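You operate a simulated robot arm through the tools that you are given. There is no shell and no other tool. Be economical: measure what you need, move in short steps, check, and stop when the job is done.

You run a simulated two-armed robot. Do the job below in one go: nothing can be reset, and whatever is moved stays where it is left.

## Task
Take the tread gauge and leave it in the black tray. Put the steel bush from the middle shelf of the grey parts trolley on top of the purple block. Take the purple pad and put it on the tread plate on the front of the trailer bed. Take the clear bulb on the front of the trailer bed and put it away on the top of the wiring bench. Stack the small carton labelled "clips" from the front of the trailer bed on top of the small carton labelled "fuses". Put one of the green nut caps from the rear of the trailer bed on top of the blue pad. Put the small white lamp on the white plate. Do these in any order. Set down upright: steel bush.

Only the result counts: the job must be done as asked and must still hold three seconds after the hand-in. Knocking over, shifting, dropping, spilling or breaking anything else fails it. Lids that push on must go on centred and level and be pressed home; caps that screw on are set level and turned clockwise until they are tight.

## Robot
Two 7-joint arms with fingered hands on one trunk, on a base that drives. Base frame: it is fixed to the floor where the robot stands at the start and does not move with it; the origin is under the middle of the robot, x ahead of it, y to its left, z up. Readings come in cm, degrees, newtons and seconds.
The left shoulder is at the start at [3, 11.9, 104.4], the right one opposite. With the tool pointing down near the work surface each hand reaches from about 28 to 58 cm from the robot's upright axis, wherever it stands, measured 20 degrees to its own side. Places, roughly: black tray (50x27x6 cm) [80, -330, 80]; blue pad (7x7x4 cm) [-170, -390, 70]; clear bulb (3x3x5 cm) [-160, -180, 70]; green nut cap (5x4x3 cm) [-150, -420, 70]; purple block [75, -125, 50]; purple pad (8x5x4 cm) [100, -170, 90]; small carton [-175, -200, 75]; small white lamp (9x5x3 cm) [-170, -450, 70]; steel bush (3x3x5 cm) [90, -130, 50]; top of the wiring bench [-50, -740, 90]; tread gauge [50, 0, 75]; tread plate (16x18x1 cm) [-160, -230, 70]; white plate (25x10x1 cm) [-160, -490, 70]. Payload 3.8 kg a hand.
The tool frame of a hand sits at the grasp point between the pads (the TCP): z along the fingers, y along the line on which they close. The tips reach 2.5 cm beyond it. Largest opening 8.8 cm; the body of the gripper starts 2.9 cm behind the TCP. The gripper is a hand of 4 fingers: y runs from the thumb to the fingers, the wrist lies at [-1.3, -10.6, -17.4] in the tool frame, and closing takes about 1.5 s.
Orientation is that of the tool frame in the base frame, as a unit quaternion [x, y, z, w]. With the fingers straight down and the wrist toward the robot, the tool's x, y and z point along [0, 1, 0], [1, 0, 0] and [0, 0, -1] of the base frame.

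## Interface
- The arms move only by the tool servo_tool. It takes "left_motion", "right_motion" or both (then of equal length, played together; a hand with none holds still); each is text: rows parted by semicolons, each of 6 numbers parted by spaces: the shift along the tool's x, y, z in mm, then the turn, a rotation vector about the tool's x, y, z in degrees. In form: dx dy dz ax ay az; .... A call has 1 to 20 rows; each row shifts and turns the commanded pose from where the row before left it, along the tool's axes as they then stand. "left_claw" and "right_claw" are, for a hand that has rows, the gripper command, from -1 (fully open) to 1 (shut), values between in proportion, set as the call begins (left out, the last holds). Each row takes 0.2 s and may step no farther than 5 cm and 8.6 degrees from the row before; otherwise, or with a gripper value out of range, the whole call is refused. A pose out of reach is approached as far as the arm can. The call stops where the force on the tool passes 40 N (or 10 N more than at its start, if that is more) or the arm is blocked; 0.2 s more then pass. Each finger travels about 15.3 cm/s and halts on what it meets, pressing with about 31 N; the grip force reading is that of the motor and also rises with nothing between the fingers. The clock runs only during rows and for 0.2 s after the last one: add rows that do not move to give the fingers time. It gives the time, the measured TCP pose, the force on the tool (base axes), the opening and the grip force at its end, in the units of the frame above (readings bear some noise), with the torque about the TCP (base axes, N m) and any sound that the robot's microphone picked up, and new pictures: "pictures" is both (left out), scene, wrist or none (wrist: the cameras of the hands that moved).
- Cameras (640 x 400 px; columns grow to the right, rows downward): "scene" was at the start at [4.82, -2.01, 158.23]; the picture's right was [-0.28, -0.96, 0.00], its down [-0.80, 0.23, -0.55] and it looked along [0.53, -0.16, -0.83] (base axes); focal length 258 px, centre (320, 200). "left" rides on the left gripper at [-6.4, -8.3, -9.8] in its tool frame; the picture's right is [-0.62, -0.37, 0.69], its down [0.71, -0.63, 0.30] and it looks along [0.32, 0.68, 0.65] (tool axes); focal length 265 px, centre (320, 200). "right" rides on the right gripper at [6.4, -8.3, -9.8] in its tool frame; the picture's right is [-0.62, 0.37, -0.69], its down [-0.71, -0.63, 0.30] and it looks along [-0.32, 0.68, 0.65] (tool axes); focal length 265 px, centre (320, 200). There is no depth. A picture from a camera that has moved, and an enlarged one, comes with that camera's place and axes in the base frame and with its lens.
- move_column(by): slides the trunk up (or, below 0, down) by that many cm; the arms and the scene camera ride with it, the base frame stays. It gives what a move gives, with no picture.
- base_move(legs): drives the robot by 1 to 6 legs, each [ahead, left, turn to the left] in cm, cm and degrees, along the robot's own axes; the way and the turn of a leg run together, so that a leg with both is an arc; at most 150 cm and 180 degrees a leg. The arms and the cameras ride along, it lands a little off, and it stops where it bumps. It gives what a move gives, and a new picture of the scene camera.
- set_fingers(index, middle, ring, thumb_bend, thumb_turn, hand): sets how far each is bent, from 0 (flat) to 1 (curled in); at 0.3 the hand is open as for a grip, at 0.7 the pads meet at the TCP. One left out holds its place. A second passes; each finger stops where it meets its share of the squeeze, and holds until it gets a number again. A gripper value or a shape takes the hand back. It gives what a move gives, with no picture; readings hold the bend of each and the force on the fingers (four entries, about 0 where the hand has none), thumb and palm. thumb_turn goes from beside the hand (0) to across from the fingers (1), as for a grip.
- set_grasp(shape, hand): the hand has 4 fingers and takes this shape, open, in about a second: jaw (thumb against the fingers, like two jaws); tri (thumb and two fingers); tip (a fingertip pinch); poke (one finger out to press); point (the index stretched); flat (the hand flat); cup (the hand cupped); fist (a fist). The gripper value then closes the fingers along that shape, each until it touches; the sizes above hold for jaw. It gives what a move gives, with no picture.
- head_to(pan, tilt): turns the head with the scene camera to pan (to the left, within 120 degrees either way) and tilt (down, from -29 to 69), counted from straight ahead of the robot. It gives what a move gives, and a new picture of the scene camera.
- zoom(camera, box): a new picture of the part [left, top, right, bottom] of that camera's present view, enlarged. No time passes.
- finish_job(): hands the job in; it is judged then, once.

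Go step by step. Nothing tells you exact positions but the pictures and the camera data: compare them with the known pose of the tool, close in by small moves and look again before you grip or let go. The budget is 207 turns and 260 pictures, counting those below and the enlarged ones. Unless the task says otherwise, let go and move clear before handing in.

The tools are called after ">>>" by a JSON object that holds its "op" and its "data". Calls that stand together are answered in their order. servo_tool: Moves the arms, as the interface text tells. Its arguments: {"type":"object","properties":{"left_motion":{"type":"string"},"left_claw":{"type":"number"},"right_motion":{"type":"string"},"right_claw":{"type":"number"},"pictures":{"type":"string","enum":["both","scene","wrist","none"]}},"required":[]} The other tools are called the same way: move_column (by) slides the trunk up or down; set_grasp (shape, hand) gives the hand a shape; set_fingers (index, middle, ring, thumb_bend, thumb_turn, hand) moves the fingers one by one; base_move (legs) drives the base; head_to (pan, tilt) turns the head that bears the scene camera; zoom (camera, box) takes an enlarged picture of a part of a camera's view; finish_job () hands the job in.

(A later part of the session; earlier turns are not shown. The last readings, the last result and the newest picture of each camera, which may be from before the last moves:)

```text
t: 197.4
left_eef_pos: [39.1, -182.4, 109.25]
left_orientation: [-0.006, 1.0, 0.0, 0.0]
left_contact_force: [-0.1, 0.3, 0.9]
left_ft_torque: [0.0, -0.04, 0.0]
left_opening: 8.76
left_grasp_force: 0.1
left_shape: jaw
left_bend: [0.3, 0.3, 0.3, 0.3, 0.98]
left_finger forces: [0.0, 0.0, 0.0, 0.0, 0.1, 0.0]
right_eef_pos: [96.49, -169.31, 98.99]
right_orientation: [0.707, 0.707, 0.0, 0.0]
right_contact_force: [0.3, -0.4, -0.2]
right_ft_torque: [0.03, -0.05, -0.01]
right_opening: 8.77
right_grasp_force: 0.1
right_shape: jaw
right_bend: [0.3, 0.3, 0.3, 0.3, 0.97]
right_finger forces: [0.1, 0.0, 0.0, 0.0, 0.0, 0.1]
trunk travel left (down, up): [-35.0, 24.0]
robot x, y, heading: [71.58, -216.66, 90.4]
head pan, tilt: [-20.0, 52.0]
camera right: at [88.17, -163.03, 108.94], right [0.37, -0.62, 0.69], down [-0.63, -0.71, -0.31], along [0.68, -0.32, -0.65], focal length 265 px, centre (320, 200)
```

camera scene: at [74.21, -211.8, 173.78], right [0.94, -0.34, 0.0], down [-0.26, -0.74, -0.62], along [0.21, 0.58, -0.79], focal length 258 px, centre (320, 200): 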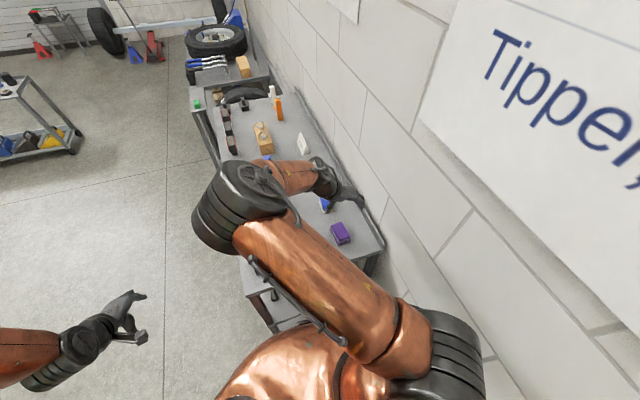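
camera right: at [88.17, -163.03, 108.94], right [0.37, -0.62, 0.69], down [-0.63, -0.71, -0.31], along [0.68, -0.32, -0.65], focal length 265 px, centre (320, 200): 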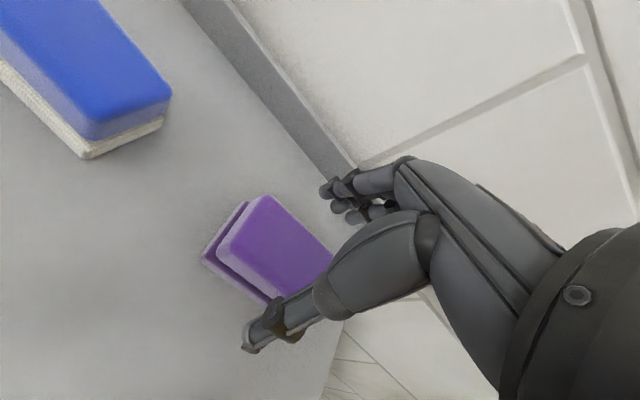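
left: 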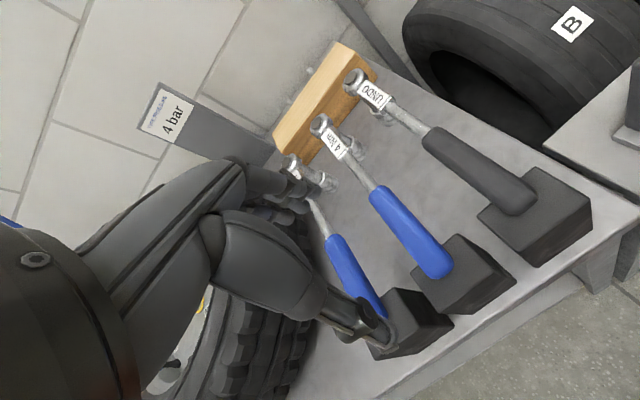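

>>> {"op": "servo_tool", "data": {"right_motion": "0 0 20 0 0 0; 0 0 15 0 0 0; 0 0 0 0 0 0", "pictures": "wrist"}}

```text
t: 198.2
left_eef_pos: [39.01, -182.43, 109.27]
left_orientation: [-0.005, 1.0, 0.0, -0.001]
left_contact_force: [0.2, -0.1, -0.3]
left_ft_torque: [0.01, 0.02, 0.03]
left_opening: 8.76
left_grasp_force: 0.3
left_shape: jaw
left_bend: [0.3, 0.3, 0.3, 0.3, 0.98]
left_finger forces: [0.1, 0.0, 0.0, 0.0, 0.1, 0.1]
right_eef_pos: [96.57, -169.47, 95.51]
right_orientation: [0.707, 0.707, 0.001, -0.001]
right_contact_force: [0.0, -0.5, -1.1]
right_ft_torque: [-0.03, 0.01, -0.02]
right_opening: 8.76
right_grasp_force: 0.0
right_shape: jaw
right_bend: [0.3, 0.3, 0.3, 0.3, 0.97]
right_finger forces: [0.1, 0.0, 0.0, 0.0, 0.1, 0.0]
trunk travel left (down, up): [-35.0, 24.0]
robot x, y, heading: [71.47, -217.15, 90.3]
head pan, tilt: [-20.0, 52.0]
camera right: at [88.15, -163.01, 105.4], right [0.37, -0.62, 0.69], down [-0.63, -0.71, -0.31], along [0.68, -0.32, -0.65], focal length 265 px, centre (320, 200)
```

right: 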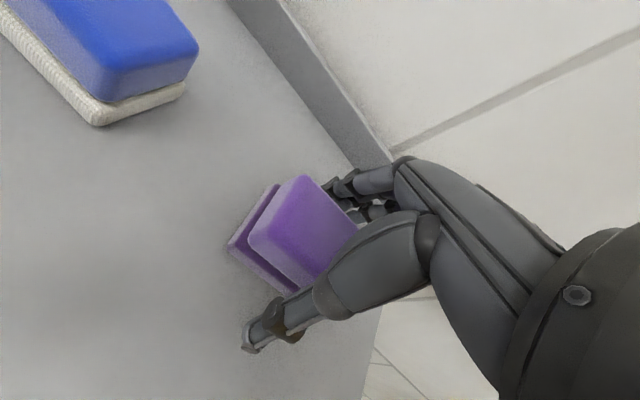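

>>> {"op": "servo_tool", "data": {"right_motion": "0 0 8 0 0 0; 0 0 0 0 0 0", "pictures": "none"}}

>>> {"op": "servo_tool", "data": {"right_motion": "0 0 6 0 0 0; 0 0 0 0 0 0", "pictures": "wrist"}}

```text
t: 198.8
left_eef_pos: [38.98, -182.52, 109.12]
left_orientation: [-0.005, 1.0, 0.0, 0.0]
left_contact_force: [0.2, 0.3, -0.2]
left_ft_torque: [0.0, -0.02, -0.01]
left_opening: 8.77
left_grasp_force: 0.1
left_shape: jaw
left_bend: [0.3, 0.3, 0.3, 0.3, 0.98]
left_finger forces: [0.0, 0.1, 0.1, 0.1, 0.0, 0.0]
right_eef_pos: [96.56, -169.53, 94.65]
right_orientation: [0.707, 0.707, 0.001, -0.001]
right_contact_force: [-0.2, 0.4, -0.9]
right_ft_torque: [-0.03, 0.02, -0.02]
right_opening: 8.78
right_grasp_force: 0.0
right_shape: jaw
right_bend: [0.3, 0.3, 0.3, 0.3, 0.97]
right_finger forces: [0.0, 0.0, 0.1, 0.0, 0.0, 0.0]
trunk travel left (down, up): [-35.0, 24.0]
robot x, y, heading: [72.23, -216.79, 90.6]
head pan, tilt: [-20.0, 52.0]
```

```text
t: 199.4
left_eef_pos: [38.88, -182.6, 109.2]
left_orientation: [-0.004, 1.0, 0.0, 0.001]
left_contact_force: [-1.3, -0.2, -0.3]
left_ft_torque: [0.02, -0.01, -0.01]
left_opening: 8.76
left_grasp_force: 0.0
left_shape: jaw
left_bend: [0.3, 0.3, 0.3, 0.3, 0.98]
left_finger forces: [0.0, 0.0, 0.0, 0.1, 0.0, 0.0]
right_eef_pos: [96.51, -169.43, 94.43]
right_orientation: [0.707, 0.708, 0.003, -0.002]
right_contact_force: [-4.1, 0.5, 24.1]
right_ft_torque: [-0.2, -1.09, -0.06]
right_opening: 8.64
right_grasp_force: 0.0
right_shape: jaw
right_bend: [0.3, 0.3, 0.3, 0.3, 0.97]
right_finger forces: [0.6, 22.9, 0.1, 0.1, 0.7, 0.1]
trunk travel left (down, up): [-35.0, 24.0]
robot x, y, heading: [71.65, -216.94, 90.5]
head pan, tilt: [-20.0, 52.0]
camera right: at [88.02, -163.06, 104.23], right [0.37, -0.62, 0.69], down [-0.63, -0.71, -0.31], along [0.69, -0.32, -0.65], focal length 265 px, centre (320, 200)
```

right: 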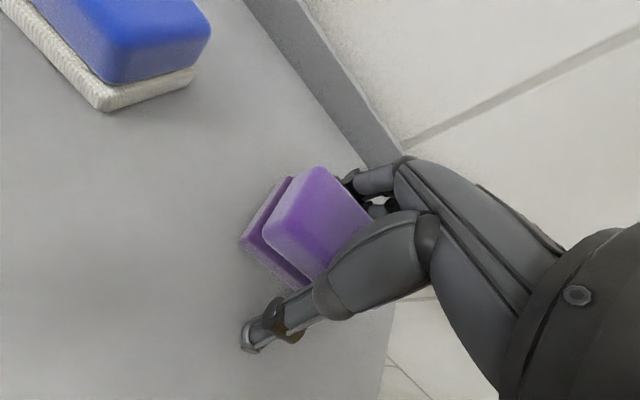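

Fingertips reached the shelf (z≈92). Backing off 5 mm and closing on the pad.

>>> {"op": "servo_tool", "data": {"right_motion": "0 0 -5 0 0 0; 0 0 0 0 0 0; 0 0 0 0 0 0", "pictures": "none"}}

>>> {"op": "servo_tool", "data": {"right_motion": "0 0 0 0 0 0; 0 0 0 0 0 0; 0 0 0 0 0 0; 0 0 0 0 0 0; 0 0 0 0 0 0; 0 0 0 0 0 0; 0 0 0 0 0 0; 0 0 0 0 0 0", "right_claw": 1, "pictures": "wrist"}}

```text
t: 200.2
left_eef_pos: [38.98, -182.43, 109.2]
left_orientation: [-0.006, 1.0, 0.001, 0.0]
left_contact_force: [-0.7, 1.0, -0.6]
left_ft_torque: [-0.01, 0.02, -0.01]
left_opening: 8.76
left_grasp_force: 0.1
left_shape: jaw
left_bend: [0.3, 0.3, 0.3, 0.3, 0.98]
left_finger forces: [0.0, 0.1, 0.0, 0.0, 0.0, 0.0]
right_eef_pos: [96.59, -169.45, 94.5]
right_orientation: [0.707, 0.707, -0.001, 0.0]
right_contact_force: [0.2, 0.5, 2.5]
right_ft_torque: [-0.03, -0.14, 0.0]
right_opening: 8.78
right_grasp_force: 0.1
right_shape: jaw
right_bend: [0.3, 0.3, 0.3, 0.3, 0.97]
right_finger forces: [0.0, 3.0, 0.0, 0.1, 0.0, 0.1]
trunk travel left (down, up): [-35.0, 24.0]
robot x, y, heading: [71.95, -216.99, 90.4]
head pan, tilt: [-20.0, 52.0]
```

```text
t: 202.0
left_eef_pos: [38.97, -182.55, 109.28]
left_orientation: [-0.005, 1.0, -0.001, 0.001]
left_contact_force: [-0.4, 0.1, -0.4]
left_ft_torque: [-0.01, -0.04, -0.01]
left_opening: 8.77
left_grasp_force: 0.1
left_shape: jaw
left_bend: [0.3, 0.3, 0.3, 0.3, 0.98]
left_finger forces: [0.1, 0.1, 0.0, 0.0, 0.1, 0.0]
right_eef_pos: [96.41, -169.47, 94.49]
right_orientation: [0.707, 0.707, 0.001, -0.001]
right_contact_force: [1.0, -1.4, 3.5]
right_ft_torque: [-0.06, -0.12, -0.05]
right_opening: 4.6
right_grasp_force: 31.1
right_shape: jaw
right_bend: [0.73, 0.4, 0.36, 0.72, 1.0]
right_finger forces: [20.2, 6.7, 3.9, 0.1, 28.4, 0.0]
trunk travel left (down, up): [-35.0, 24.0]
robot x, y, heading: [71.88, -217.12, 90.4]
head pan, tilt: [-20.0, 52.0]
camera right: at [88.15, -163.1, 104.48], right [0.37, -0.62, 0.69], down [-0.63, -0.71, -0.31], along [0.68, -0.32, -0.65], focal length 265 px, centre (320, 200)
```

right: 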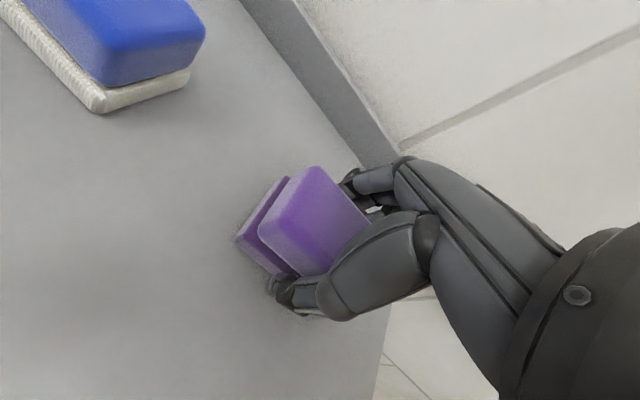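

Gripped firmly. Lifting.

>>> {"op": "servo_tool", "data": {"right_motion": "0 0 -20 0 0 0; 0 0 -40 0 0 0; 0 0 -45 0 0 0; 0 0 -45 0 0 0; 0 0 0 0 0 0", "pictures": "wrist"}}

```text
t: 203.2
left_eef_pos: [38.91, -182.37, 109.12]
left_orientation: [-0.005, 1.0, -0.001, 0.0]
left_contact_force: [0.1, -0.9, -0.2]
left_ft_torque: [0.0, 0.02, 0.04]
left_opening: 8.79
left_grasp_force: 0.0
left_shape: jaw
left_bend: [0.3, 0.3, 0.3, 0.3, 0.98]
left_finger forces: [0.0, 0.0, 0.0, 0.0, 0.0, 0.0]
right_eef_pos: [96.56, -169.58, 109.72]
right_orientation: [0.707, 0.707, 0.0, 0.0]
right_contact_force: [-0.4, -0.5, -1.1]
right_ft_torque: [-0.02, 0.02, -0.04]
right_opening: 4.56
right_grasp_force: 30.7
right_shape: jaw
right_bend: [0.73, 0.4, 0.37, 0.72, 1.0]
right_finger forces: [18.3, 5.9, 3.8, 0.0, 27.9, 0.0]
trunk travel left (down, up): [-35.0, 24.0]
robot x, y, heading: [71.29, -217.0, 90.5]
head pan, tilt: [-20.0, 52.0]
camera right: at [88.14, -163.16, 119.54], right [0.37, -0.62, 0.69], down [-0.63, -0.71, -0.3], along [0.68, -0.32, -0.65], focal length 265 px, centre (320, 200)
```

right: 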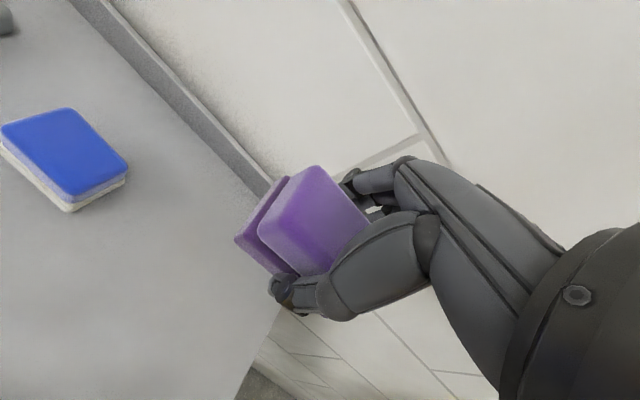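

Pad is held with both layers. Now to the trailer: back away, turn to face -x, and drive toward its front part.

>>> {"op": "base_move", "data": {"legs": [[-15, 0, 0], [0, 0, 89.6], [110, 0, 0]]}}

>>> {"op": "head_to", "data": {"pan": -5, "tilt": 35}}

```text
t: 213.7
left_eef_pos: [-73.4, -264.46, 109.16]
left_orientation: [0.709, -0.705, 0.001, -0.001]
left_contact_force: [0.6, -0.2, 0.0]
left_ft_torque: [-0.01, -0.05, -0.01]
left_opening: 8.78
left_grasp_force: 0.1
left_shape: jaw
left_bend: [0.3, 0.3, 0.3, 0.3, 0.98]
left_finger forces: [0.0, 0.0, 0.0, 0.0, 0.0, 0.0]
right_eef_pos: [-86.12, -206.99, 109.58]
right_orientation: [0.001, 1.0, 0.0, -0.001]
right_contact_force: [-0.7, 0.4, -0.9]
right_ft_torque: [0.0, -0.01, 0.02]
right_opening: 4.55
right_grasp_force: 31.3
right_shape: jaw
right_bend: [0.73, 0.4, 0.37, 0.72, 1.0]
right_finger forces: [18.1, 5.9, 3.9, 0.0, 27.6, 0.1]
trunk travel left (down, up): [-35.0, 24.0]
robot x, y, heading: [-39.11, -232.09, -179.8]
head pan, tilt: [-20.0, 52.0]
camera scene: at [-44.05, -229.41, 173.78], right [0.34, 0.94, 0.0], down [0.74, -0.27, -0.62], along [-0.58, 0.21, -0.79], focal length 258 px, centre (320, 200)
```

scene: 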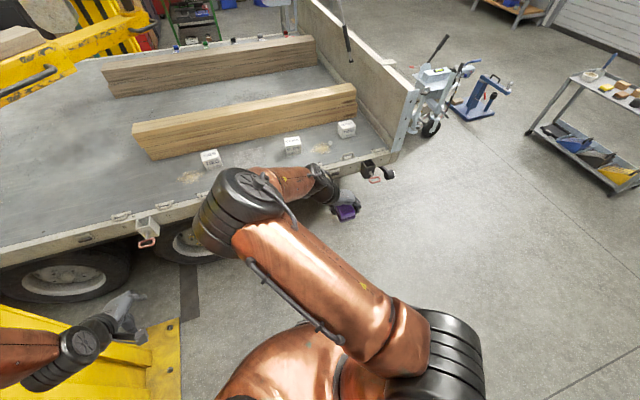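

```text
t: 214.5
left_eef_pos: [-73.48, -264.43, 109.14]
left_orientation: [0.71, -0.704, 0.001, 0.0]
left_contact_force: [-0.2, -0.3, 0.0]
left_ft_torque: [0.02, 0.01, 0.02]
left_opening: 8.76
left_grasp_force: 0.0
left_shape: jaw
left_bend: [0.3, 0.3, 0.3, 0.3, 0.98]
left_finger forces: [0.0, 0.0, 0.0, 0.1, 0.1, 0.0]
right_eef_pos: [-86.29, -206.98, 109.58]
right_orientation: [0.003, 1.0, 0.0, -0.001]
right_contact_force: [0.2, 0.0, -0.8]
right_ft_torque: [-0.05, 0.01, 0.02]
right_opening: 4.57
right_grasp_force: 31.6
right_shape: jaw
right_bend: [0.73, 0.4, 0.37, 0.72, 1.0]
right_finger forces: [18.0, 5.8, 3.8, 0.0, 27.6, 0.0]
trunk travel left (down, up): [-35.0, 24.0]
robot x, y, heading: [-38.68, -231.73, -179.9]
head pan, tilt: [-5.0, 35.0]
camera scene: at [-45.71, -231.21, 176.21], right [0.08, 1.0, 0.0], down [0.57, -0.05, -0.82], along [-0.82, 0.07, -0.57], focal length 258 px, centre (320, 200)
```

scene: 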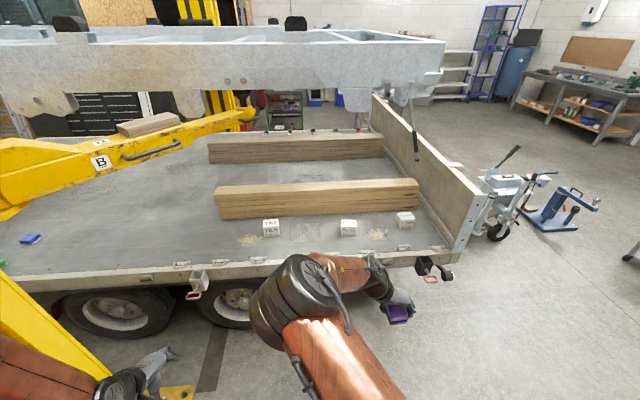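

>>> {"op": "zoom", "data": {"camera": "scene", "box": [200, 170, 460, 332]}}

>>> {"op": "zoom", "data": {"camera": "scene", "box": [0, 90, 280, 265]}}

```text
2.46 times, centred on (330, 251) of scene
camera zoom: at [-45.71, -231.21, 176.21], right [0.08, 1.0, 0.0], down [0.57, -0.05, -0.82], along [-0.82, 0.07, -0.57], focal length 635 px, centre (295, 74)
```

zoom: 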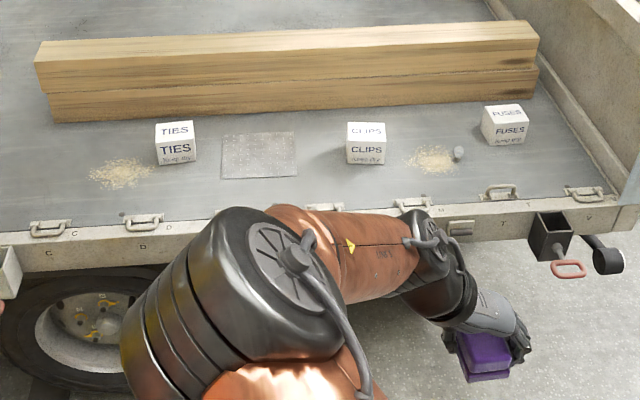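

```text
2.29 times, centred on (140, 178) of scene
camera zoom: at [-45.71, -231.21, 176.21], right [0.08, 1.0, 0.0], down [0.57, -0.05, -0.82], along [-0.82, 0.07, -0.57], focal length 590 px, centre (731, 251)
```

zoom: 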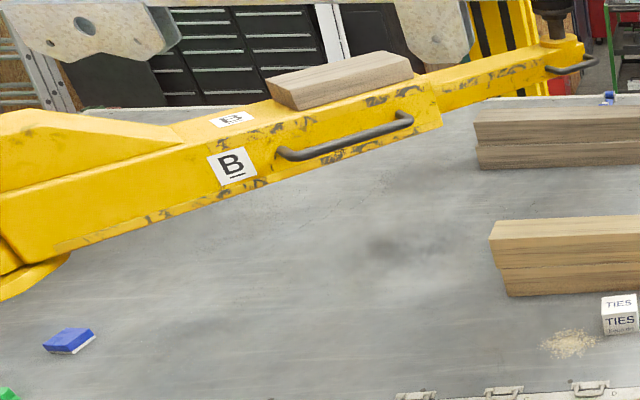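

Tread plate centre ≈[-164,-230], bed near z 70, near edge x≈-138. I'll tuck the left hand, centre the right hand, and drive closer.

>>> {"op": "servo_tool", "data": {"right_motion": "0 -30 0 0 0 0; 0 -30 0 0 0 0; 0 -30 0 0 0 0; 0 -30 0 0 0 0; 0 -30 0 0 0 0; 0 0 0 0 0 0", "left_motion": "-20 -20 -20 0 0 0; -20 0 -20 0 0 0; -20 0 -20 0 0 0; -20 0 -20 0 0 0; -20 0 -20 0 0 0; 0 0 0 0 0 0", "pictures": "none"}}

>>> {"op": "base_move", "data": {"legs": [[0, 6, 0], [55, 0, 0]]}}

>>> {"op": "head_to", "data": {"pan": 0, "tilt": 55}}

```text
t: 215.9
left_eef_pos: [-75.64, -256.56, 118.86]
left_orientation: [0.71, -0.705, 0.0, -0.002]
left_contact_force: [-0.1, 0.9, 0.6]
left_ft_torque: [-0.02, 0.0, -0.01]
left_opening: 8.75
left_grasp_force: 0.0
left_shape: jaw
left_bend: [0.3, 0.3, 0.3, 0.3, 0.98]
left_finger forces: [0.0, 0.0, 0.1, 0.1, 0.1, 0.0]
left hand out of reach, approached as far as the arm can: row 2, 3, 4, 5
right_eef_pos: [-86.23, -222.01, 109.53]
right_orientation: [0.002, 1.0, 0.0, -0.001]
right_contact_force: [-0.3, 0.4, -0.7]
right_ft_torque: [0.01, 0.0, 0.0]
right_opening: 4.55
right_grasp_force: 31.5
right_shape: jaw
right_bend: [0.73, 0.4, 0.37, 0.72, 1.0]
right_finger forces: [18.1, 5.8, 3.9, 0.0, 27.6, 0.1]
trunk travel left (down, up): [-35.0, 24.0]
robot x, y, heading: [-39.22, -232.03, -179.7]
head pan, tilt: [-5.0, 35.0]
```

```text
t: 219.6
left_eef_pos: [-130.65, -262.73, 118.95]
left_orientation: [0.709, -0.705, 0.001, -0.002]
left_contact_force: [0.3, -0.3, 0.5]
left_ft_torque: [-0.03, 0.02, 0.03]
left_opening: 8.79
left_grasp_force: 0.1
left_shape: jaw
left_bend: [0.3, 0.3, 0.3, 0.3, 0.98]
left_finger forces: [0.0, 0.0, 0.0, 0.0, 0.1, 0.0]
right_eef_pos: [-141.18, -228.2, 109.46]
right_orientation: [0.002, 1.0, 0.0, -0.001]
right_contact_force: [0.1, -0.6, -1.0]
right_ft_torque: [0.01, 0.01, -0.01]
right_opening: 4.56
right_grasp_force: 31.1
right_shape: jaw
right_bend: [0.73, 0.4, 0.37, 0.72, 1.0]
right_finger forces: [18.2, 5.8, 3.8, 0.1, 27.8, 0.1]
trunk travel left (down, up): [-35.0, 24.0]
robot x, y, heading: [-93.9, -237.93, -179.8]
head pan, tilt: [-5.0, 35.0]
camera scene: at [-100.8, -237.43, 176.22], right [0.08, 1.0, 0.0], down [0.57, -0.05, -0.82], along [-0.82, 0.07, -0.57], focal length 258 px, centre (320, 200)
```

scene: 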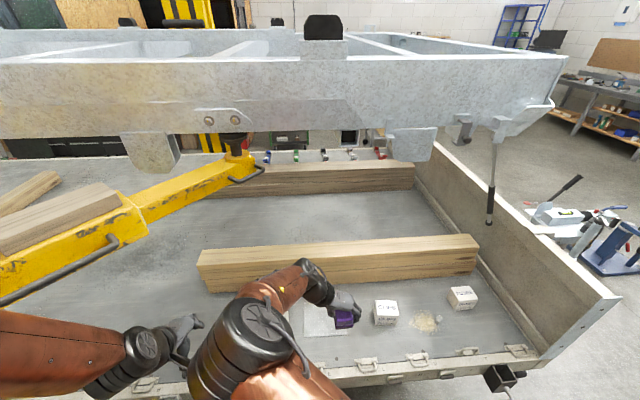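

```text
t: 220.4
left_eef_pos: [-130.59, -262.81, 118.81]
left_orientation: [0.709, -0.705, 0.001, -0.001]
left_contact_force: [-0.5, -0.3, 0.3]
left_ft_torque: [0.01, -0.01, 0.01]
left_opening: 8.79
left_grasp_force: 0.0
left_shape: jaw
left_bend: [0.3, 0.3, 0.3, 0.3, 0.98]
left_finger forces: [0.1, 0.0, 0.0, 0.1, 0.1, 0.1]
right_eef_pos: [-141.36, -228.14, 109.6]
right_orientation: [0.002, 1.0, 0.0, -0.001]
right_contact_force: [-0.1, -0.4, -0.9]
right_ft_torque: [-0.02, -0.03, -0.02]
right_opening: 4.54
right_grasp_force: 31.1
right_shape: jaw
right_bend: [0.73, 0.4, 0.37, 0.72, 1.0]
right_finger forces: [18.1, 5.8, 3.8, 0.1, 27.7, 0.1]
trunk travel left (down, up): [-35.0, 24.0]
robot x, y, heading: [-93.77, -238.17, -179.9]
head pan, tilt: [0.0, 55.0]
camera scene: at [-99.17, -238.18, 173.4], right [0.0, 1.0, 0.0], down [0.82, 0.0, -0.57], along [-0.57, 0.0, -0.82], focal length 258 px, centre (320, 200)
```

scene: 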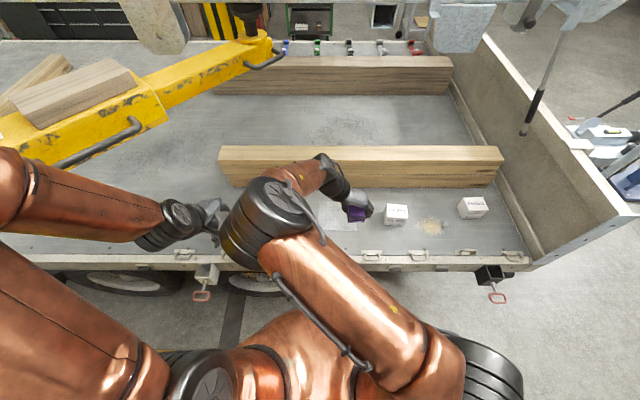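

There's room to the lift arm. Driving 13 cm further.

>>> {"op": "base_move", "data": {"legs": [[13, 0, 0]]}}

>>> {"op": "servo_tool", "data": {"right_motion": "35 -5 20 0 0 0; 35 -5 30 0 0 0; 15 -5 40 0 0 0; 0 0 40 0 0 0; 0 0 0 0 0 0; 0 0 0 0 0 0"}}

```text
t: 221.7
left_eef_pos: [-143.66, -262.87, 118.86]
left_orientation: [0.71, -0.705, 0.001, -0.002]
left_contact_force: [0.2, -0.1, -0.1]
left_ft_torque: [0.0, 0.01, -0.01]
left_opening: 8.75
left_grasp_force: 0.0
left_shape: jaw
left_bend: [0.3, 0.3, 0.3, 0.3, 0.98]
left_finger forces: [0.0, 0.1, 0.0, 0.0, 0.1, 0.1]
right_eef_pos: [-154.33, -228.2, 109.56]
right_orientation: [0.001, 1.0, 0.0, 0.0]
right_contact_force: [0.2, -0.8, -1.1]
right_ft_torque: [0.0, -0.03, -0.02]
right_opening: 4.55
right_grasp_force: 30.5
right_shape: jaw
right_bend: [0.73, 0.4, 0.37, 0.72, 1.0]
right_finger forces: [18.1, 5.8, 3.8, 0.0, 27.7, 0.0]
trunk travel left (down, up): [-35.0, 24.0]
robot x, y, heading: [-106.76, -237.97, -179.7]
head pan, tilt: [0.0, 55.0]
camera scene: at [-112.27, -238.23, 173.4], right [0.0, 1.0, 0.0], down [0.82, 0.0, -0.57], along [-0.57, 0.0, -0.82], focal length 258 px, centre (320, 200)
```

scene: 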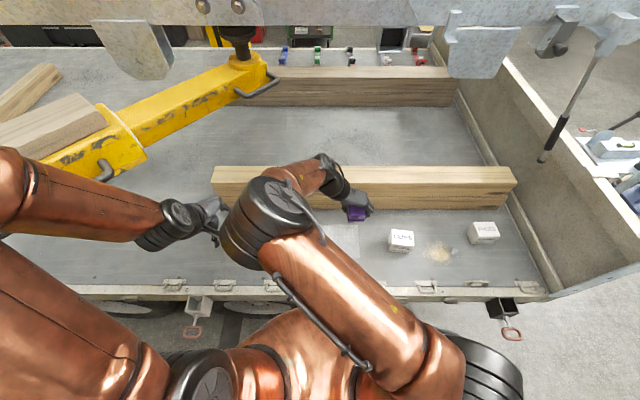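

```text
t: 223.1
left_eef_pos: [-143.59, -262.73, 118.88]
left_orientation: [0.71, -0.704, 0.001, -0.002]
left_contact_force: [0.7, -0.3, 0.2]
left_ft_torque: [0.01, -0.04, 0.02]
left_opening: 8.75
left_grasp_force: 0.1
left_shape: jaw
left_bend: [0.3, 0.3, 0.3, 0.3, 0.98]
left_finger forces: [0.0, 0.0, 0.1, 0.1, 0.0, 0.0]
right_eef_pos: [-162.73, -229.62, 96.61]
right_orientation: [0.002, 1.0, 0.001, -0.001]
right_contact_force: [0.0, 0.0, -0.3]
right_ft_torque: [-0.03, -0.03, 0.0]
right_opening: 4.55
right_grasp_force: 30.5
right_shape: jaw
right_bend: [0.73, 0.4, 0.37, 0.72, 1.0]
right_finger forces: [18.2, 5.7, 3.8, 0.0, 27.7, 0.0]
trunk travel left (down, up): [-35.0, 24.0]
robot x, y, heading: [-107.24, -238.13, -179.7]
head pan, tilt: [0.0, 55.0]
camera scene: at [-112.27, -238.22, 173.4], right [0.0, 1.0, 0.0], down [0.82, 0.0, -0.57], along [-0.57, 0.0, -0.82], focal length 258 px, centre (320, 200)
camera right: at [-169.23, -238.04, 106.55], right [0.62, 0.37, 0.69], down [0.71, -0.63, -0.31], along [0.33, 0.68, -0.65], focal length 265 px, centre (320, 200)
```

scene: 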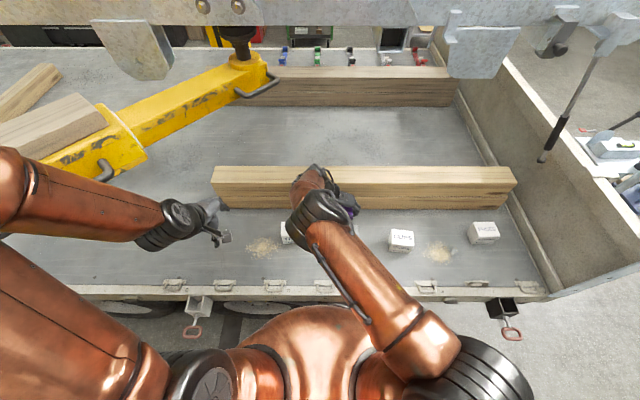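
right: 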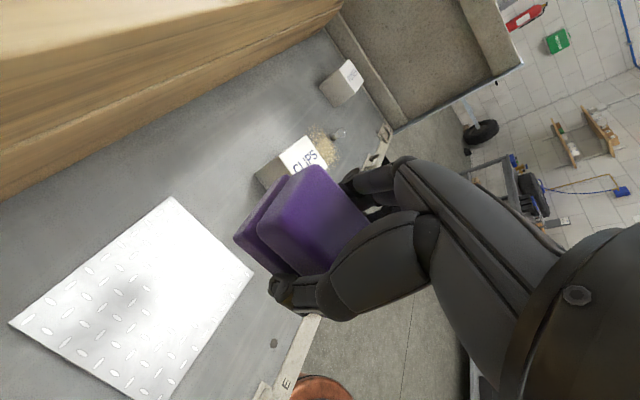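

Hand is right above the tread plate (centre ≈[-163,-230.6]). Lowering.

>>> {"op": "servo_tool", "data": {"right_motion": "3 -8 45 0 0 0; 0 0 45 0 0 0; 0 0 45 0 0 0; 0 0 45 0 0 0; 0 0 0 0 0 0; 0 0 0 0 0 0", "pictures": "wrist"}}

```text
t: 224.5
left_eef_pos: [-143.58, -262.87, 118.9]
left_orientation: [0.709, -0.705, 0.0, -0.001]
left_contact_force: [0.2, 0.6, 0.2]
left_ft_torque: [-0.02, 0.02, 0.01]
left_opening: 8.77
left_grasp_force: 0.0
left_shape: jaw
left_bend: [0.3, 0.3, 0.3, 0.3, 0.98]
left_finger forces: [0.0, 0.0, 0.1, 0.1, 0.0, 0.0]
right_eef_pos: [-162.73, -230.3, 87.81]
right_orientation: [0.0, 1.0, 0.0, -0.001]
right_contact_force: [0.1, -0.1, -1.0]
right_ft_torque: [0.02, -0.02, -0.03]
right_opening: 4.58
right_grasp_force: 30.8
right_shape: jaw
right_bend: [0.73, 0.4, 0.37, 0.72, 1.0]
right_finger forces: [18.1, 5.8, 3.8, 0.1, 27.7, 0.0]
right hand out of reach, approached as far as the arm can: row 2, 3, 4
trunk travel left (down, up): [-35.0, 24.0]
robot x, y, heading: [-106.69, -238.21, -179.6]
head pan, tilt: [0.0, 55.0]
camera right: at [-169.26, -238.64, 97.7], right [0.62, 0.37, 0.69], down [0.71, -0.63, -0.31], along [0.32, 0.68, -0.66], focal length 265 px, centre (320, 200)
```

right: 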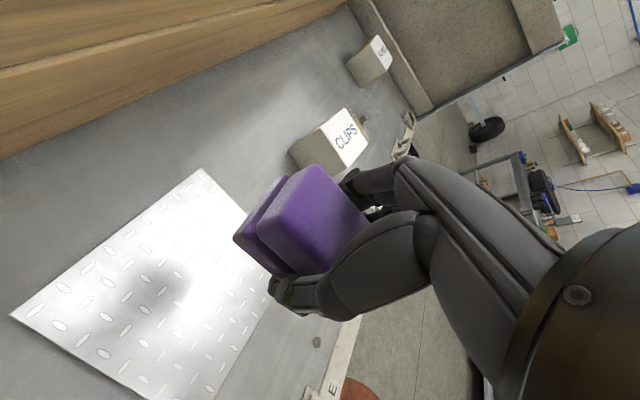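

The arm is at its limit; I'll lower the trunk by 12 cm instead.

>>> {"op": "move_column", "data": {"by": -12}}

>>> {"op": "servo_tool", "data": {"right_motion": "0 0 0 0 0 0", "pictures": "wrist"}}

```text
t: 226.0
left_eef_pos: [-143.61, -262.75, 106.92]
left_orientation: [0.71, -0.704, 0.001, -0.001]
left_contact_force: [-0.6, 0.2, 0.1]
left_ft_torque: [-0.01, 0.01, 0.02]
left_opening: 8.74
left_grasp_force: 0.0
left_shape: jaw
left_bend: [0.3, 0.3, 0.3, 0.3, 0.98]
left_finger forces: [0.0, 0.1, 0.0, 0.0, 0.1, 0.1]
right_eef_pos: [-162.97, -230.3, 75.8]
right_orientation: [0.001, 1.0, -0.001, -0.001]
right_contact_force: [-0.1, 0.4, -0.1]
right_ft_torque: [-0.01, -0.03, -0.02]
right_opening: 4.56
right_grasp_force: 31.3
right_shape: jaw
right_bend: [0.73, 0.4, 0.37, 0.72, 1.0]
right_finger forces: [18.2, 5.7, 3.8, 0.1, 27.7, 0.0]
trunk travel left (down, up): [-23.0, 36.0]
robot x, y, heading: [-106.85, -238.56, -179.9]
head pan, tilt: [0.0, 55.0]
```

```text
t: 226.4
left_eef_pos: [-143.65, -262.86, 106.81]
left_orientation: [0.709, -0.705, 0.0, -0.002]
left_contact_force: [0.3, 0.3, -0.2]
left_ft_torque: [-0.01, -0.01, 0.01]
left_opening: 8.8
left_grasp_force: 0.1
left_shape: jaw
left_bend: [0.3, 0.3, 0.3, 0.3, 0.98]
left_finger forces: [0.0, 0.1, 0.0, 0.0, 0.0, 0.0]
right_eef_pos: [-162.84, -230.32, 75.81]
right_orientation: [0.001, 1.0, 0.0, -0.002]
right_contact_force: [0.3, 0.1, -1.5]
right_ft_torque: [-0.01, 0.0, 0.02]
right_opening: 4.54
right_grasp_force: 31.1
right_shape: jaw
right_bend: [0.73, 0.4, 0.37, 0.72, 1.0]
right_finger forces: [18.1, 5.7, 3.7, 0.0, 27.7, 0.0]
trunk travel left (down, up): [-23.0, 36.0]
robot x, y, heading: [-107.2, -238.37, -179.6]
head pan, tilt: [0.0, 55.0]
camera right: at [-169.26, -238.62, 85.72], right [0.62, 0.37, 0.69], down [0.71, -0.63, -0.31], along [0.32, 0.68, -0.66], focal length 265 px, centre (320, 200)
```

right: 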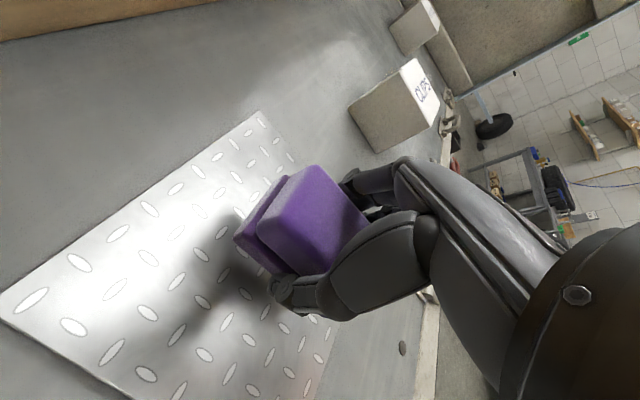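

>>> {"op": "move_column", "data": {"by": -1.5}}

>>> {"op": "move_column", "data": {"by": -0.7}}

```text
t: 227.1
left_eef_pos: [-143.63, -262.9, 105.4]
left_orientation: [0.709, -0.705, 0.001, -0.001]
left_contact_force: [-0.7, -0.9, -0.1]
left_ft_torque: [0.05, -0.01, 0.01]
left_opening: 8.76
left_grasp_force: 0.1
left_shape: jaw
left_bend: [0.3, 0.3, 0.3, 0.3, 0.98]
left_finger forces: [0.0, 0.0, 0.0, 0.0, 0.0, 0.1]
right_eef_pos: [-162.79, -230.24, 74.37]
right_orientation: [0.0, 1.0, 0.0, -0.002]
right_contact_force: [0.1, -0.7, -0.4]
right_ft_torque: [0.03, 0.0, -0.01]
right_opening: 4.53
right_grasp_force: 30.9
right_shape: jaw
right_bend: [0.73, 0.4, 0.37, 0.72, 1.0]
right_finger forces: [18.0, 5.6, 3.9, 0.0, 27.7, 0.0]
trunk travel left (down, up): [-21.5, 37.5]
robot x, y, heading: [-107.33, -238.03, -179.7]
head pan, tilt: [0.0, 55.0]
```

```text
t: 227.6
left_eef_pos: [-143.7, -262.92, 104.76]
left_orientation: [0.709, -0.705, 0.002, -0.002]
left_contact_force: [0.4, 0.5, -0.8]
left_ft_torque: [-0.03, 0.01, -0.01]
left_opening: 8.79
left_grasp_force: 0.0
left_shape: jaw
left_bend: [0.3, 0.3, 0.3, 0.3, 0.98]
left_finger forces: [0.0, 0.0, 0.0, 0.0, 0.1, 0.1]
right_eef_pos: [-162.82, -230.22, 73.6]
right_orientation: [0.001, 1.0, 0.0, -0.002]
right_contact_force: [0.7, 0.3, -0.3]
right_ft_torque: [-0.01, -0.02, 0.0]
right_opening: 4.54
right_grasp_force: 31.2
right_shape: jaw
right_bend: [0.73, 0.4, 0.37, 0.72, 1.0]
right_finger forces: [18.2, 5.7, 3.8, 0.0, 27.8, 0.0]
trunk travel left (down, up): [-20.8, 38.2]
robot x, y, heading: [-107.31, -237.91, -179.8]
head pan, tilt: [0.0, 55.0]
```

>>> {"op": "move_column", "data": {"by": -0.6}}

>>> {"op": "move_column", "data": {"by": -0.5}}

```text
t: 228.2
left_eef_pos: [-143.58, -262.83, 104.11]
left_orientation: [0.709, -0.705, 0.001, -0.002]
left_contact_force: [-0.6, -0.7, -0.7]
left_ft_torque: [0.02, 0.0, 0.0]
left_opening: 8.77
left_grasp_force: 0.1
left_shape: jaw
left_bend: [0.3, 0.3, 0.3, 0.3, 0.98]
left_finger forces: [0.1, 0.0, 0.0, 0.1, 0.0, 0.1]
right_eef_pos: [-162.81, -230.19, 72.98]
right_orientation: [0.001, 1.0, -0.001, -0.002]
right_contact_force: [0.0, 0.0, -0.5]
right_ft_torque: [0.04, 0.0, -0.01]
right_opening: 4.52
right_grasp_force: 31.0
right_shape: jaw
right_bend: [0.73, 0.4, 0.37, 0.72, 1.0]
right_finger forces: [18.4, 5.9, 3.9, 0.1, 28.1, 0.0]
trunk travel left (down, up): [-20.2, 38.8]
robot x, y, heading: [-106.94, -238.35, -179.9]
head pan, tilt: [0.0, 55.0]
```

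```text
t: 228.7
left_eef_pos: [-143.42, -262.78, 103.66]
left_orientation: [0.709, -0.705, -0.001, 0.0]
left_contact_force: [-0.3, -0.4, -0.3]
left_ft_torque: [-0.01, 0.0, -0.04]
left_opening: 8.78
left_grasp_force: 0.1
left_shape: jaw
left_bend: [0.3, 0.3, 0.3, 0.3, 0.98]
left_finger forces: [0.0, 0.0, 0.0, 0.0, 0.0, 0.1]
right_eef_pos: [-162.81, -230.31, 72.96]
right_orientation: [0.001, 1.0, 0.0, -0.006]
right_contact_force: [3.7, 1.0, 29.5]
right_ft_torque: [0.04, -0.02, -0.03]
right_opening: 4.53
right_grasp_force: 30.8
right_shape: jaw
right_bend: [0.3, 0.4, 0.37, 0.73, 1.0]
right_finger forces: [26.3, 10.3, 4.5, 0.0, 45.5, 0.0]
trunk travel left (down, up): [-19.7, 39.3]
robot x, y, heading: [-106.88, -238.31, -179.9]
head pan, tilt: [0.0, 55.0]
```

Contact. Easing up slightly, opening, and raising the trunk.

>>> {"op": "move_column", "data": {"by": 0.4}}

>>> {"op": "servo_tool", "data": {"right_motion": "0 0 0 0 0 0; 0 0 0 0 0 0; 0 0 0 0 0 0; 0 0 0 0 0 0; 0 0 0 0 0 0", "right_claw": -0.6, "pictures": "none"}}

>>> {"op": "move_column", "data": {"by": 12}}

>>> {"op": "servo_tool", "data": {"right_motion": "0 0 -20 0 0 0; 0 0 -20 0 0 0; 0 0 0 0 0 0", "pictures": "wrist"}}

```text
t: 229.2
left_eef_pos: [-143.54, -262.88, 103.98]
left_orientation: [0.71, -0.704, -0.001, -0.001]
left_contact_force: [-0.6, 0.8, 1.2]
left_ft_torque: [-0.01, -0.01, 0.0]
left_opening: 8.76
left_grasp_force: 0.1
left_shape: jaw
left_bend: [0.3, 0.3, 0.3, 0.3, 0.98]
left_finger forces: [0.0, 0.1, 0.1, 0.0, 0.1, 0.1]
right_eef_pos: [-162.76, -230.27, 72.86]
right_orientation: [0.001, 1.0, 0.0, -0.003]
right_contact_force: [-2.7, 1.0, 15.3]
right_ft_torque: [0.34, 0.16, 0.09]
right_opening: 4.52
right_grasp_force: 31.0
right_shape: jaw
right_bend: [0.74, 0.4, 0.37, 0.73, 1.0]
right_finger forces: [27.8, 8.1, 4.3, 0.1, 32.1, 0.1]
trunk travel left (down, up): [-20.1, 38.9]
robot x, y, heading: [-107.41, -238.07, -180.0]
head pan, tilt: [0.0, 55.0]
```

```text
t: 230.4
left_eef_pos: [-143.56, -262.78, 104.12]
left_orientation: [0.71, -0.705, 0.0, -0.001]
left_contact_force: [-0.1, -0.3, 0.5]
left_ft_torque: [0.01, 0.01, -0.01]
left_opening: 8.77
left_grasp_force: 0.1
left_shape: jaw
left_bend: [0.3, 0.3, 0.3, 0.3, 0.98]
left_finger forces: [0.0, 0.0, 0.0, 0.0, 0.0, 0.0]
right_eef_pos: [-162.71, -230.35, 72.91]
right_orientation: [0.001, 1.0, -0.001, 0.0]
right_contact_force: [1.0, -0.2, 7.9]
right_ft_torque: [0.34, -0.07, -0.06]
right_opening: 7.03
right_grasp_force: 0.0
right_shape: jaw
right_bend: [0.27, 0.32, 0.32, 0.49, 0.99]
right_finger forces: [0.1, 7.6, 0.0, 0.0, 0.0, 0.1]
trunk travel left (down, up): [-20.1, 38.9]
robot x, y, heading: [-107.13, -238.5, -179.7]
head pan, tilt: [0.0, 55.0]
```

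```text
t: 231.9
left_eef_pos: [-143.63, -262.82, 115.87]
left_orientation: [0.71, -0.705, 0.0, -0.002]
left_contact_force: [-0.7, 0.0, 0.6]
left_ft_torque: [0.01, 0.02, 0.02]
left_opening: 8.79
left_grasp_force: 0.0
left_shape: jaw
left_bend: [0.3, 0.3, 0.3, 0.3, 0.98]
left_finger forces: [0.0, 0.1, 0.1, 0.1, 0.1, 0.0]
right_eef_pos: [-162.83, -230.42, 84.87]
right_orientation: [0.001, 1.0, 0.0, -0.001]
right_contact_force: [-0.4, 0.3, 0.2]
right_ft_torque: [-0.01, -0.04, 0.03]
right_opening: 7.04
right_grasp_force: 0.0
right_shape: jaw
right_bend: [0.27, 0.34, 0.32, 0.49, 0.99]
right_finger forces: [0.1, 0.0, 0.0, 0.0, 0.0, 0.0]
trunk travel left (down, up): [-32.1, 26.9]
robot x, y, heading: [-106.96, -238.41, -179.7]
head pan, tilt: [0.0, 55.0]
```

```text
t: 232.8
left_eef_pos: [-143.54, -262.84, 116.04]
left_orientation: [0.71, -0.704, 0.001, -0.003]
left_contact_force: [0.1, -0.4, 0.1]
left_ft_torque: [-0.02, -0.01, 0.01]
left_opening: 8.76
left_grasp_force: 0.0
left_shape: jaw
left_bend: [0.3, 0.3, 0.3, 0.3, 0.98]
left_finger forces: [0.1, 0.0, 0.0, 0.0, 0.0, 0.0]
right_eef_pos: [-162.76, -230.28, 88.84]
right_orientation: [0.0, 1.0, -0.001, -0.001]
right_contact_force: [-0.7, -0.5, 0.1]
right_ft_torque: [0.03, -0.02, 0.01]
right_opening: 7.05
right_grasp_force: 0.1
right_shape: jaw
right_bend: [0.27, 0.34, 0.32, 0.49, 0.99]
right_finger forces: [0.0, 0.1, 0.0, 0.0, 0.0, 0.0]
trunk travel left (down, up): [-32.1, 26.9]
robot x, y, heading: [-107.07, -238.33, -179.8]
head pan, tilt: [0.0, 55.0]
camera right: at [-169.23, -238.63, 98.74], right [0.62, 0.37, 0.69], down [0.71, -0.63, -0.31], along [0.32, 0.68, -0.66], focal length 265 px, centre (320, 200)
```

right: 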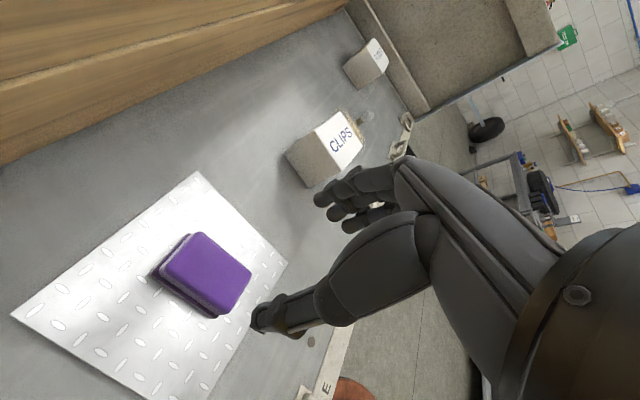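

The purple pad rests on the tread plate. Next, the "CLIPS" carton: I'll drive right ~26 cm to bring the hand above it.

>>> {"op": "base_move", "data": {"legs": [[0, -26, 0]]}}

>>> {"op": "servo_tool", "data": {"right_motion": "0 0 0 0 0 0", "right_claw": -1, "pictures": "wrist"}}

```text
t: 234.6
left_eef_pos: [-143.82, -236.55, 115.9]
left_orientation: [0.709, -0.705, 0.002, 0.0]
left_contact_force: [0.1, 0.3, -0.7]
left_ft_torque: [-0.02, -0.01, 0.0]
left_opening: 8.77
left_grasp_force: 0.1
left_shape: jaw
left_bend: [0.3, 0.3, 0.3, 0.3, 0.98]
left_finger forces: [0.0, 0.0, 0.1, 0.1, 0.0, 0.1]
right_eef_pos: [-162.82, -204.04, 88.89]
right_orientation: [0.003, 1.0, -0.001, -0.002]
right_contact_force: [0.3, -0.1, 0.7]
right_ft_torque: [-0.01, 0.0, -0.01]
right_opening: 7.05
right_grasp_force: 0.0
right_shape: jaw
right_bend: [0.27, 0.34, 0.32, 0.49, 0.99]
right_finger forces: [0.1, 0.0, 0.0, 0.0, 0.0, 0.1]
trunk travel left (down, up): [-32.1, 26.9]
robot x, y, heading: [-106.84, -212.15, -180.2]
head pan, tilt: [0.0, 55.0]
camera scene: at [-112.32, -212.04, 170.5], right [0.0, 1.0, 0.0], down [0.82, 0.0, -0.57], along [-0.57, 0.0, -0.82], focal length 258 px, centre (320, 200)
```

scene: 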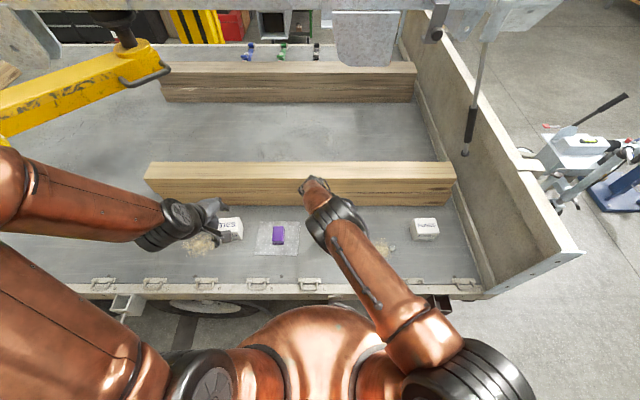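

```text
t: 235.0
left_eef_pos: [-143.76, -236.7, 115.93]
left_orientation: [0.709, -0.705, 0.001, -0.002]
left_contact_force: [0.2, 0.1, -0.6]
left_ft_torque: [0.03, -0.03, 0.03]
left_opening: 8.77
left_grasp_force: 0.1
left_shape: jaw
left_bend: [0.3, 0.3, 0.3, 0.3, 0.98]
left_finger forces: [0.0, 0.1, 0.0, 0.1, 0.0, 0.0]
right_eef_pos: [-162.92, -204.21, 88.82]
right_orientation: [0.003, 1.0, 0.001, -0.001]
right_contact_force: [-0.2, -0.2, -0.5]
right_ft_torque: [0.0, 0.04, -0.02]
right_opening: 8.77
right_grasp_force: 0.0
right_shape: jaw
right_bend: [0.3, 0.3, 0.3, 0.3, 0.98]
right_finger forces: [0.1, 0.0, 0.0, 0.1, 0.1, 0.0]
trunk travel left (down, up): [-32.1, 26.9]
robot x, y, heading: [-107.13, -212.39, -179.9]
head pan, tilt: [0.0, 55.0]
camera right: at [-169.29, -212.45, 98.74], right [0.62, 0.37, 0.69], down [0.71, -0.63, -0.31], along [0.33, 0.68, -0.65], focal length 265 px, centre (320, 200)
```

right: 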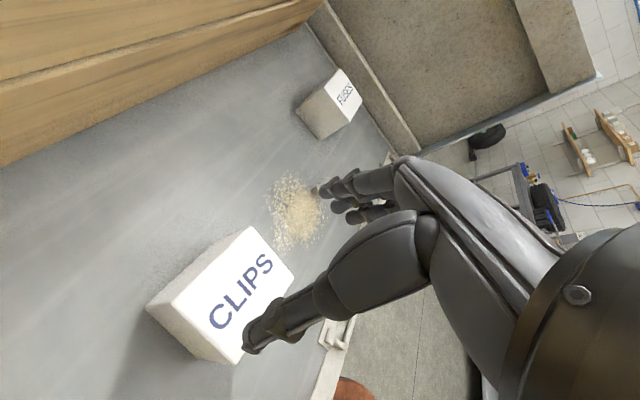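

CLIPS carton top centre ≈[-160.3,-204.3,76]. Positioning and lowering the trunk.

>>> {"op": "servo_tool", "data": {"right_motion": "-26 -1 0 0 0 0; 0 0 0 0 0 0; 0 0 0 0 0 0", "pictures": "none"}}

>>> {"op": "move_column", "data": {"by": -9}}

>>> {"op": "servo_tool", "data": {"right_motion": "0 0 0 0 0 0", "pictures": "wrist"}}

```text
t: 235.8
left_eef_pos: [-143.68, -236.62, 115.94]
left_orientation: [0.709, -0.705, 0.0, -0.001]
left_contact_force: [0.0, -0.3, 0.0]
left_ft_torque: [0.02, 0.0, -0.04]
left_opening: 8.74
left_grasp_force: 0.1
left_shape: jaw
left_bend: [0.3, 0.3, 0.3, 0.3, 0.98]
left_finger forces: [0.0, 0.0, 0.0, 0.0, 0.0, 0.1]
right_eef_pos: [-160.27, -204.26, 88.89]
right_orientation: [0.003, 1.0, -0.001, -0.002]
right_contact_force: [-0.2, 0.8, -0.3]
right_ft_torque: [-0.01, 0.0, 0.01]
right_opening: 8.78
right_grasp_force: 0.0
right_shape: jaw
right_bend: [0.3, 0.3, 0.3, 0.3, 0.98]
right_finger forces: [0.0, 0.0, 0.0, 0.0, 0.0, 0.0]
trunk travel left (down, up): [-32.1, 26.9]
robot x, y, heading: [-107.23, -212.13, -180.0]
head pan, tilt: [0.0, 55.0]
```

```text
t: 237.1
left_eef_pos: [-143.68, -236.64, 106.95]
left_orientation: [0.708, -0.706, 0.001, -0.002]
left_contact_force: [-0.7, 1.0, 0.0]
left_ft_torque: [0.01, 0.02, 0.04]
left_opening: 8.78
left_grasp_force: 0.2
left_shape: jaw
left_bend: [0.3, 0.3, 0.3, 0.3, 0.98]
left_finger forces: [0.1, 0.1, 0.0, 0.1, 0.0, 0.0]
right_eef_pos: [-160.31, -204.08, 79.81]
right_orientation: [0.003, 1.0, -0.002, -0.001]
right_contact_force: [-0.3, -0.1, -0.2]
right_ft_torque: [-0.02, 0.0, -0.02]
right_opening: 8.79
right_grasp_force: 0.1
right_shape: jaw
right_bend: [0.3, 0.3, 0.3, 0.3, 0.98]
right_finger forces: [0.0, 0.0, 0.1, 0.0, 0.0, 0.0]
trunk travel left (down, up): [-23.1, 35.9]
robot x, y, heading: [-106.79, -211.84, -180.0]
head pan, tilt: [0.0, 55.0]
```

```text
t: 237.5
left_eef_pos: [-143.64, -236.65, 106.96]
left_orientation: [0.709, -0.705, 0.001, -0.002]
left_contact_force: [1.2, 0.6, 0.5]
left_ft_torque: [0.0, -0.01, -0.02]
left_opening: 8.78
left_grasp_force: 0.0
left_shape: jaw
left_bend: [0.3, 0.3, 0.3, 0.3, 0.98]
left_finger forces: [0.0, 0.1, 0.1, 0.0, 0.1, 0.0]
right_eef_pos: [-160.26, -203.99, 79.87]
right_orientation: [0.002, 1.0, 0.001, -0.002]
right_contact_force: [-0.7, -0.6, -0.2]
right_ft_torque: [-0.05, 0.04, 0.02]
right_opening: 8.78
right_grasp_force: 0.1
right_shape: jaw
right_bend: [0.3, 0.3, 0.3, 0.3, 0.98]
right_finger forces: [0.0, 0.0, 0.1, 0.0, 0.1, 0.1]
trunk travel left (down, up): [-23.1, 35.9]
robot x, y, heading: [-107.19, -212.24, -179.8]
head pan, tilt: [0.0, 55.0]
camera right: at [-166.69, -212.47, 89.75], right [0.62, 0.37, 0.69], down [0.71, -0.63, -0.31], along [0.33, 0.68, -0.66], focal length 265 px, centre (320, 200)
```

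right: 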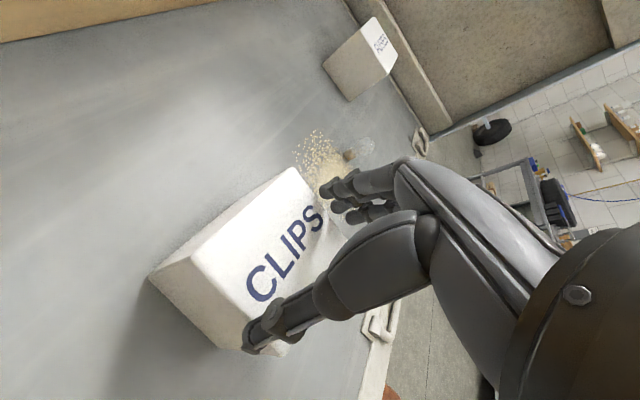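

The carton is actually ~9.5 cm wide along y but ~7.4 along x, so I must grip it along x. Rising and rotating the hand back −90°.

>>> {"op": "move_column", "data": {"by": 6}}

>>> {"op": "servo_tool", "data": {"right_motion": "0 0 0 0 0 -8.2; 0 0 0 0 0 -8.2; 0 0 0 0 0 -8.2; 0 0 0 0 0 -8.2; 0 0 0 0 0 -8.2; 0 0 0 0 0 -8.2; 0 0 0 0 0 -8.2; 0 0 0 0 0 -8.2; 0 0 0 0 0 -8.2; 0 0 0 0 0 -8.2; 0 0 0 0 0 -8.2; 0 0 0 0 0 0; 0 0 0 0 0 0", "pictures": "wrist"}}

```text
t: 238.5
left_eef_pos: [-143.75, -236.63, 112.99]
left_orientation: [0.708, -0.706, 0.0, -0.002]
left_contact_force: [0.4, 1.0, -0.1]
left_ft_torque: [0.02, 0.01, 0.01]
left_opening: 8.75
left_grasp_force: 0.1
left_shape: jaw
left_bend: [0.3, 0.3, 0.3, 0.3, 0.98]
left_finger forces: [0.0, 0.0, 0.0, 0.0, 0.0, 0.1]
right_eef_pos: [-160.3, -204.13, 85.86]
right_orientation: [0.003, 1.0, 0.0, -0.001]
right_contact_force: [0.0, -0.8, -0.8]
right_ft_torque: [0.0, 0.04, 0.01]
right_opening: 8.78
right_grasp_force: 0.0
right_shape: jaw
right_bend: [0.3, 0.3, 0.3, 0.3, 0.98]
right_finger forces: [0.0, 0.0, 0.1, 0.0, 0.1, 0.0]
trunk travel left (down, up): [-29.1, 29.9]
robot x, y, heading: [-106.97, -212.05, -179.9]
head pan, tilt: [0.0, 55.0]
```

```text
t: 241.3
left_eef_pos: [-143.73, -236.63, 112.93]
left_orientation: [0.709, -0.706, 0.001, -0.002]
left_contact_force: [0.8, -0.2, -0.4]
left_ft_torque: [0.02, 0.01, -0.01]
left_opening: 8.76
left_grasp_force: 0.0
left_shape: jaw
left_bend: [0.3, 0.3, 0.3, 0.3, 0.98]
left_finger forces: [0.0, 0.1, 0.0, 0.1, 0.1, 0.1]
right_eef_pos: [-160.16, -204.17, 85.85]
right_orientation: [-0.707, 0.707, 0.001, -0.002]
right_contact_force: [-0.8, -0.7, 0.0]
right_ft_torque: [0.01, 0.01, -0.02]
right_opening: 8.81
right_grasp_force: 0.1
right_shape: jaw
right_bend: [0.3, 0.3, 0.3, 0.3, 0.98]
right_finger forces: [0.1, 0.0, 0.0, 0.0, 0.1, 0.0]
trunk travel left (down, up): [-29.1, 29.9]
robot x, y, heading: [-106.76, -212.12, -180.2]
head pan, tilt: [0.0, 55.0]
camera right: at [-151.9, -210.59, 95.72], right [-0.37, 0.62, 0.69], down [0.63, 0.71, -0.31], along [-0.69, 0.32, -0.65], focal length 265 px, centre (320, 200)
```

right: 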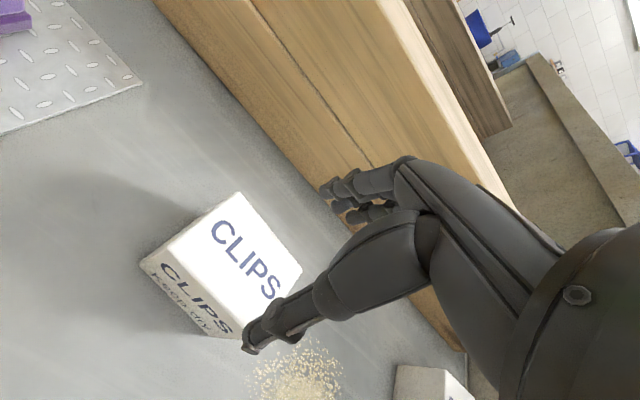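

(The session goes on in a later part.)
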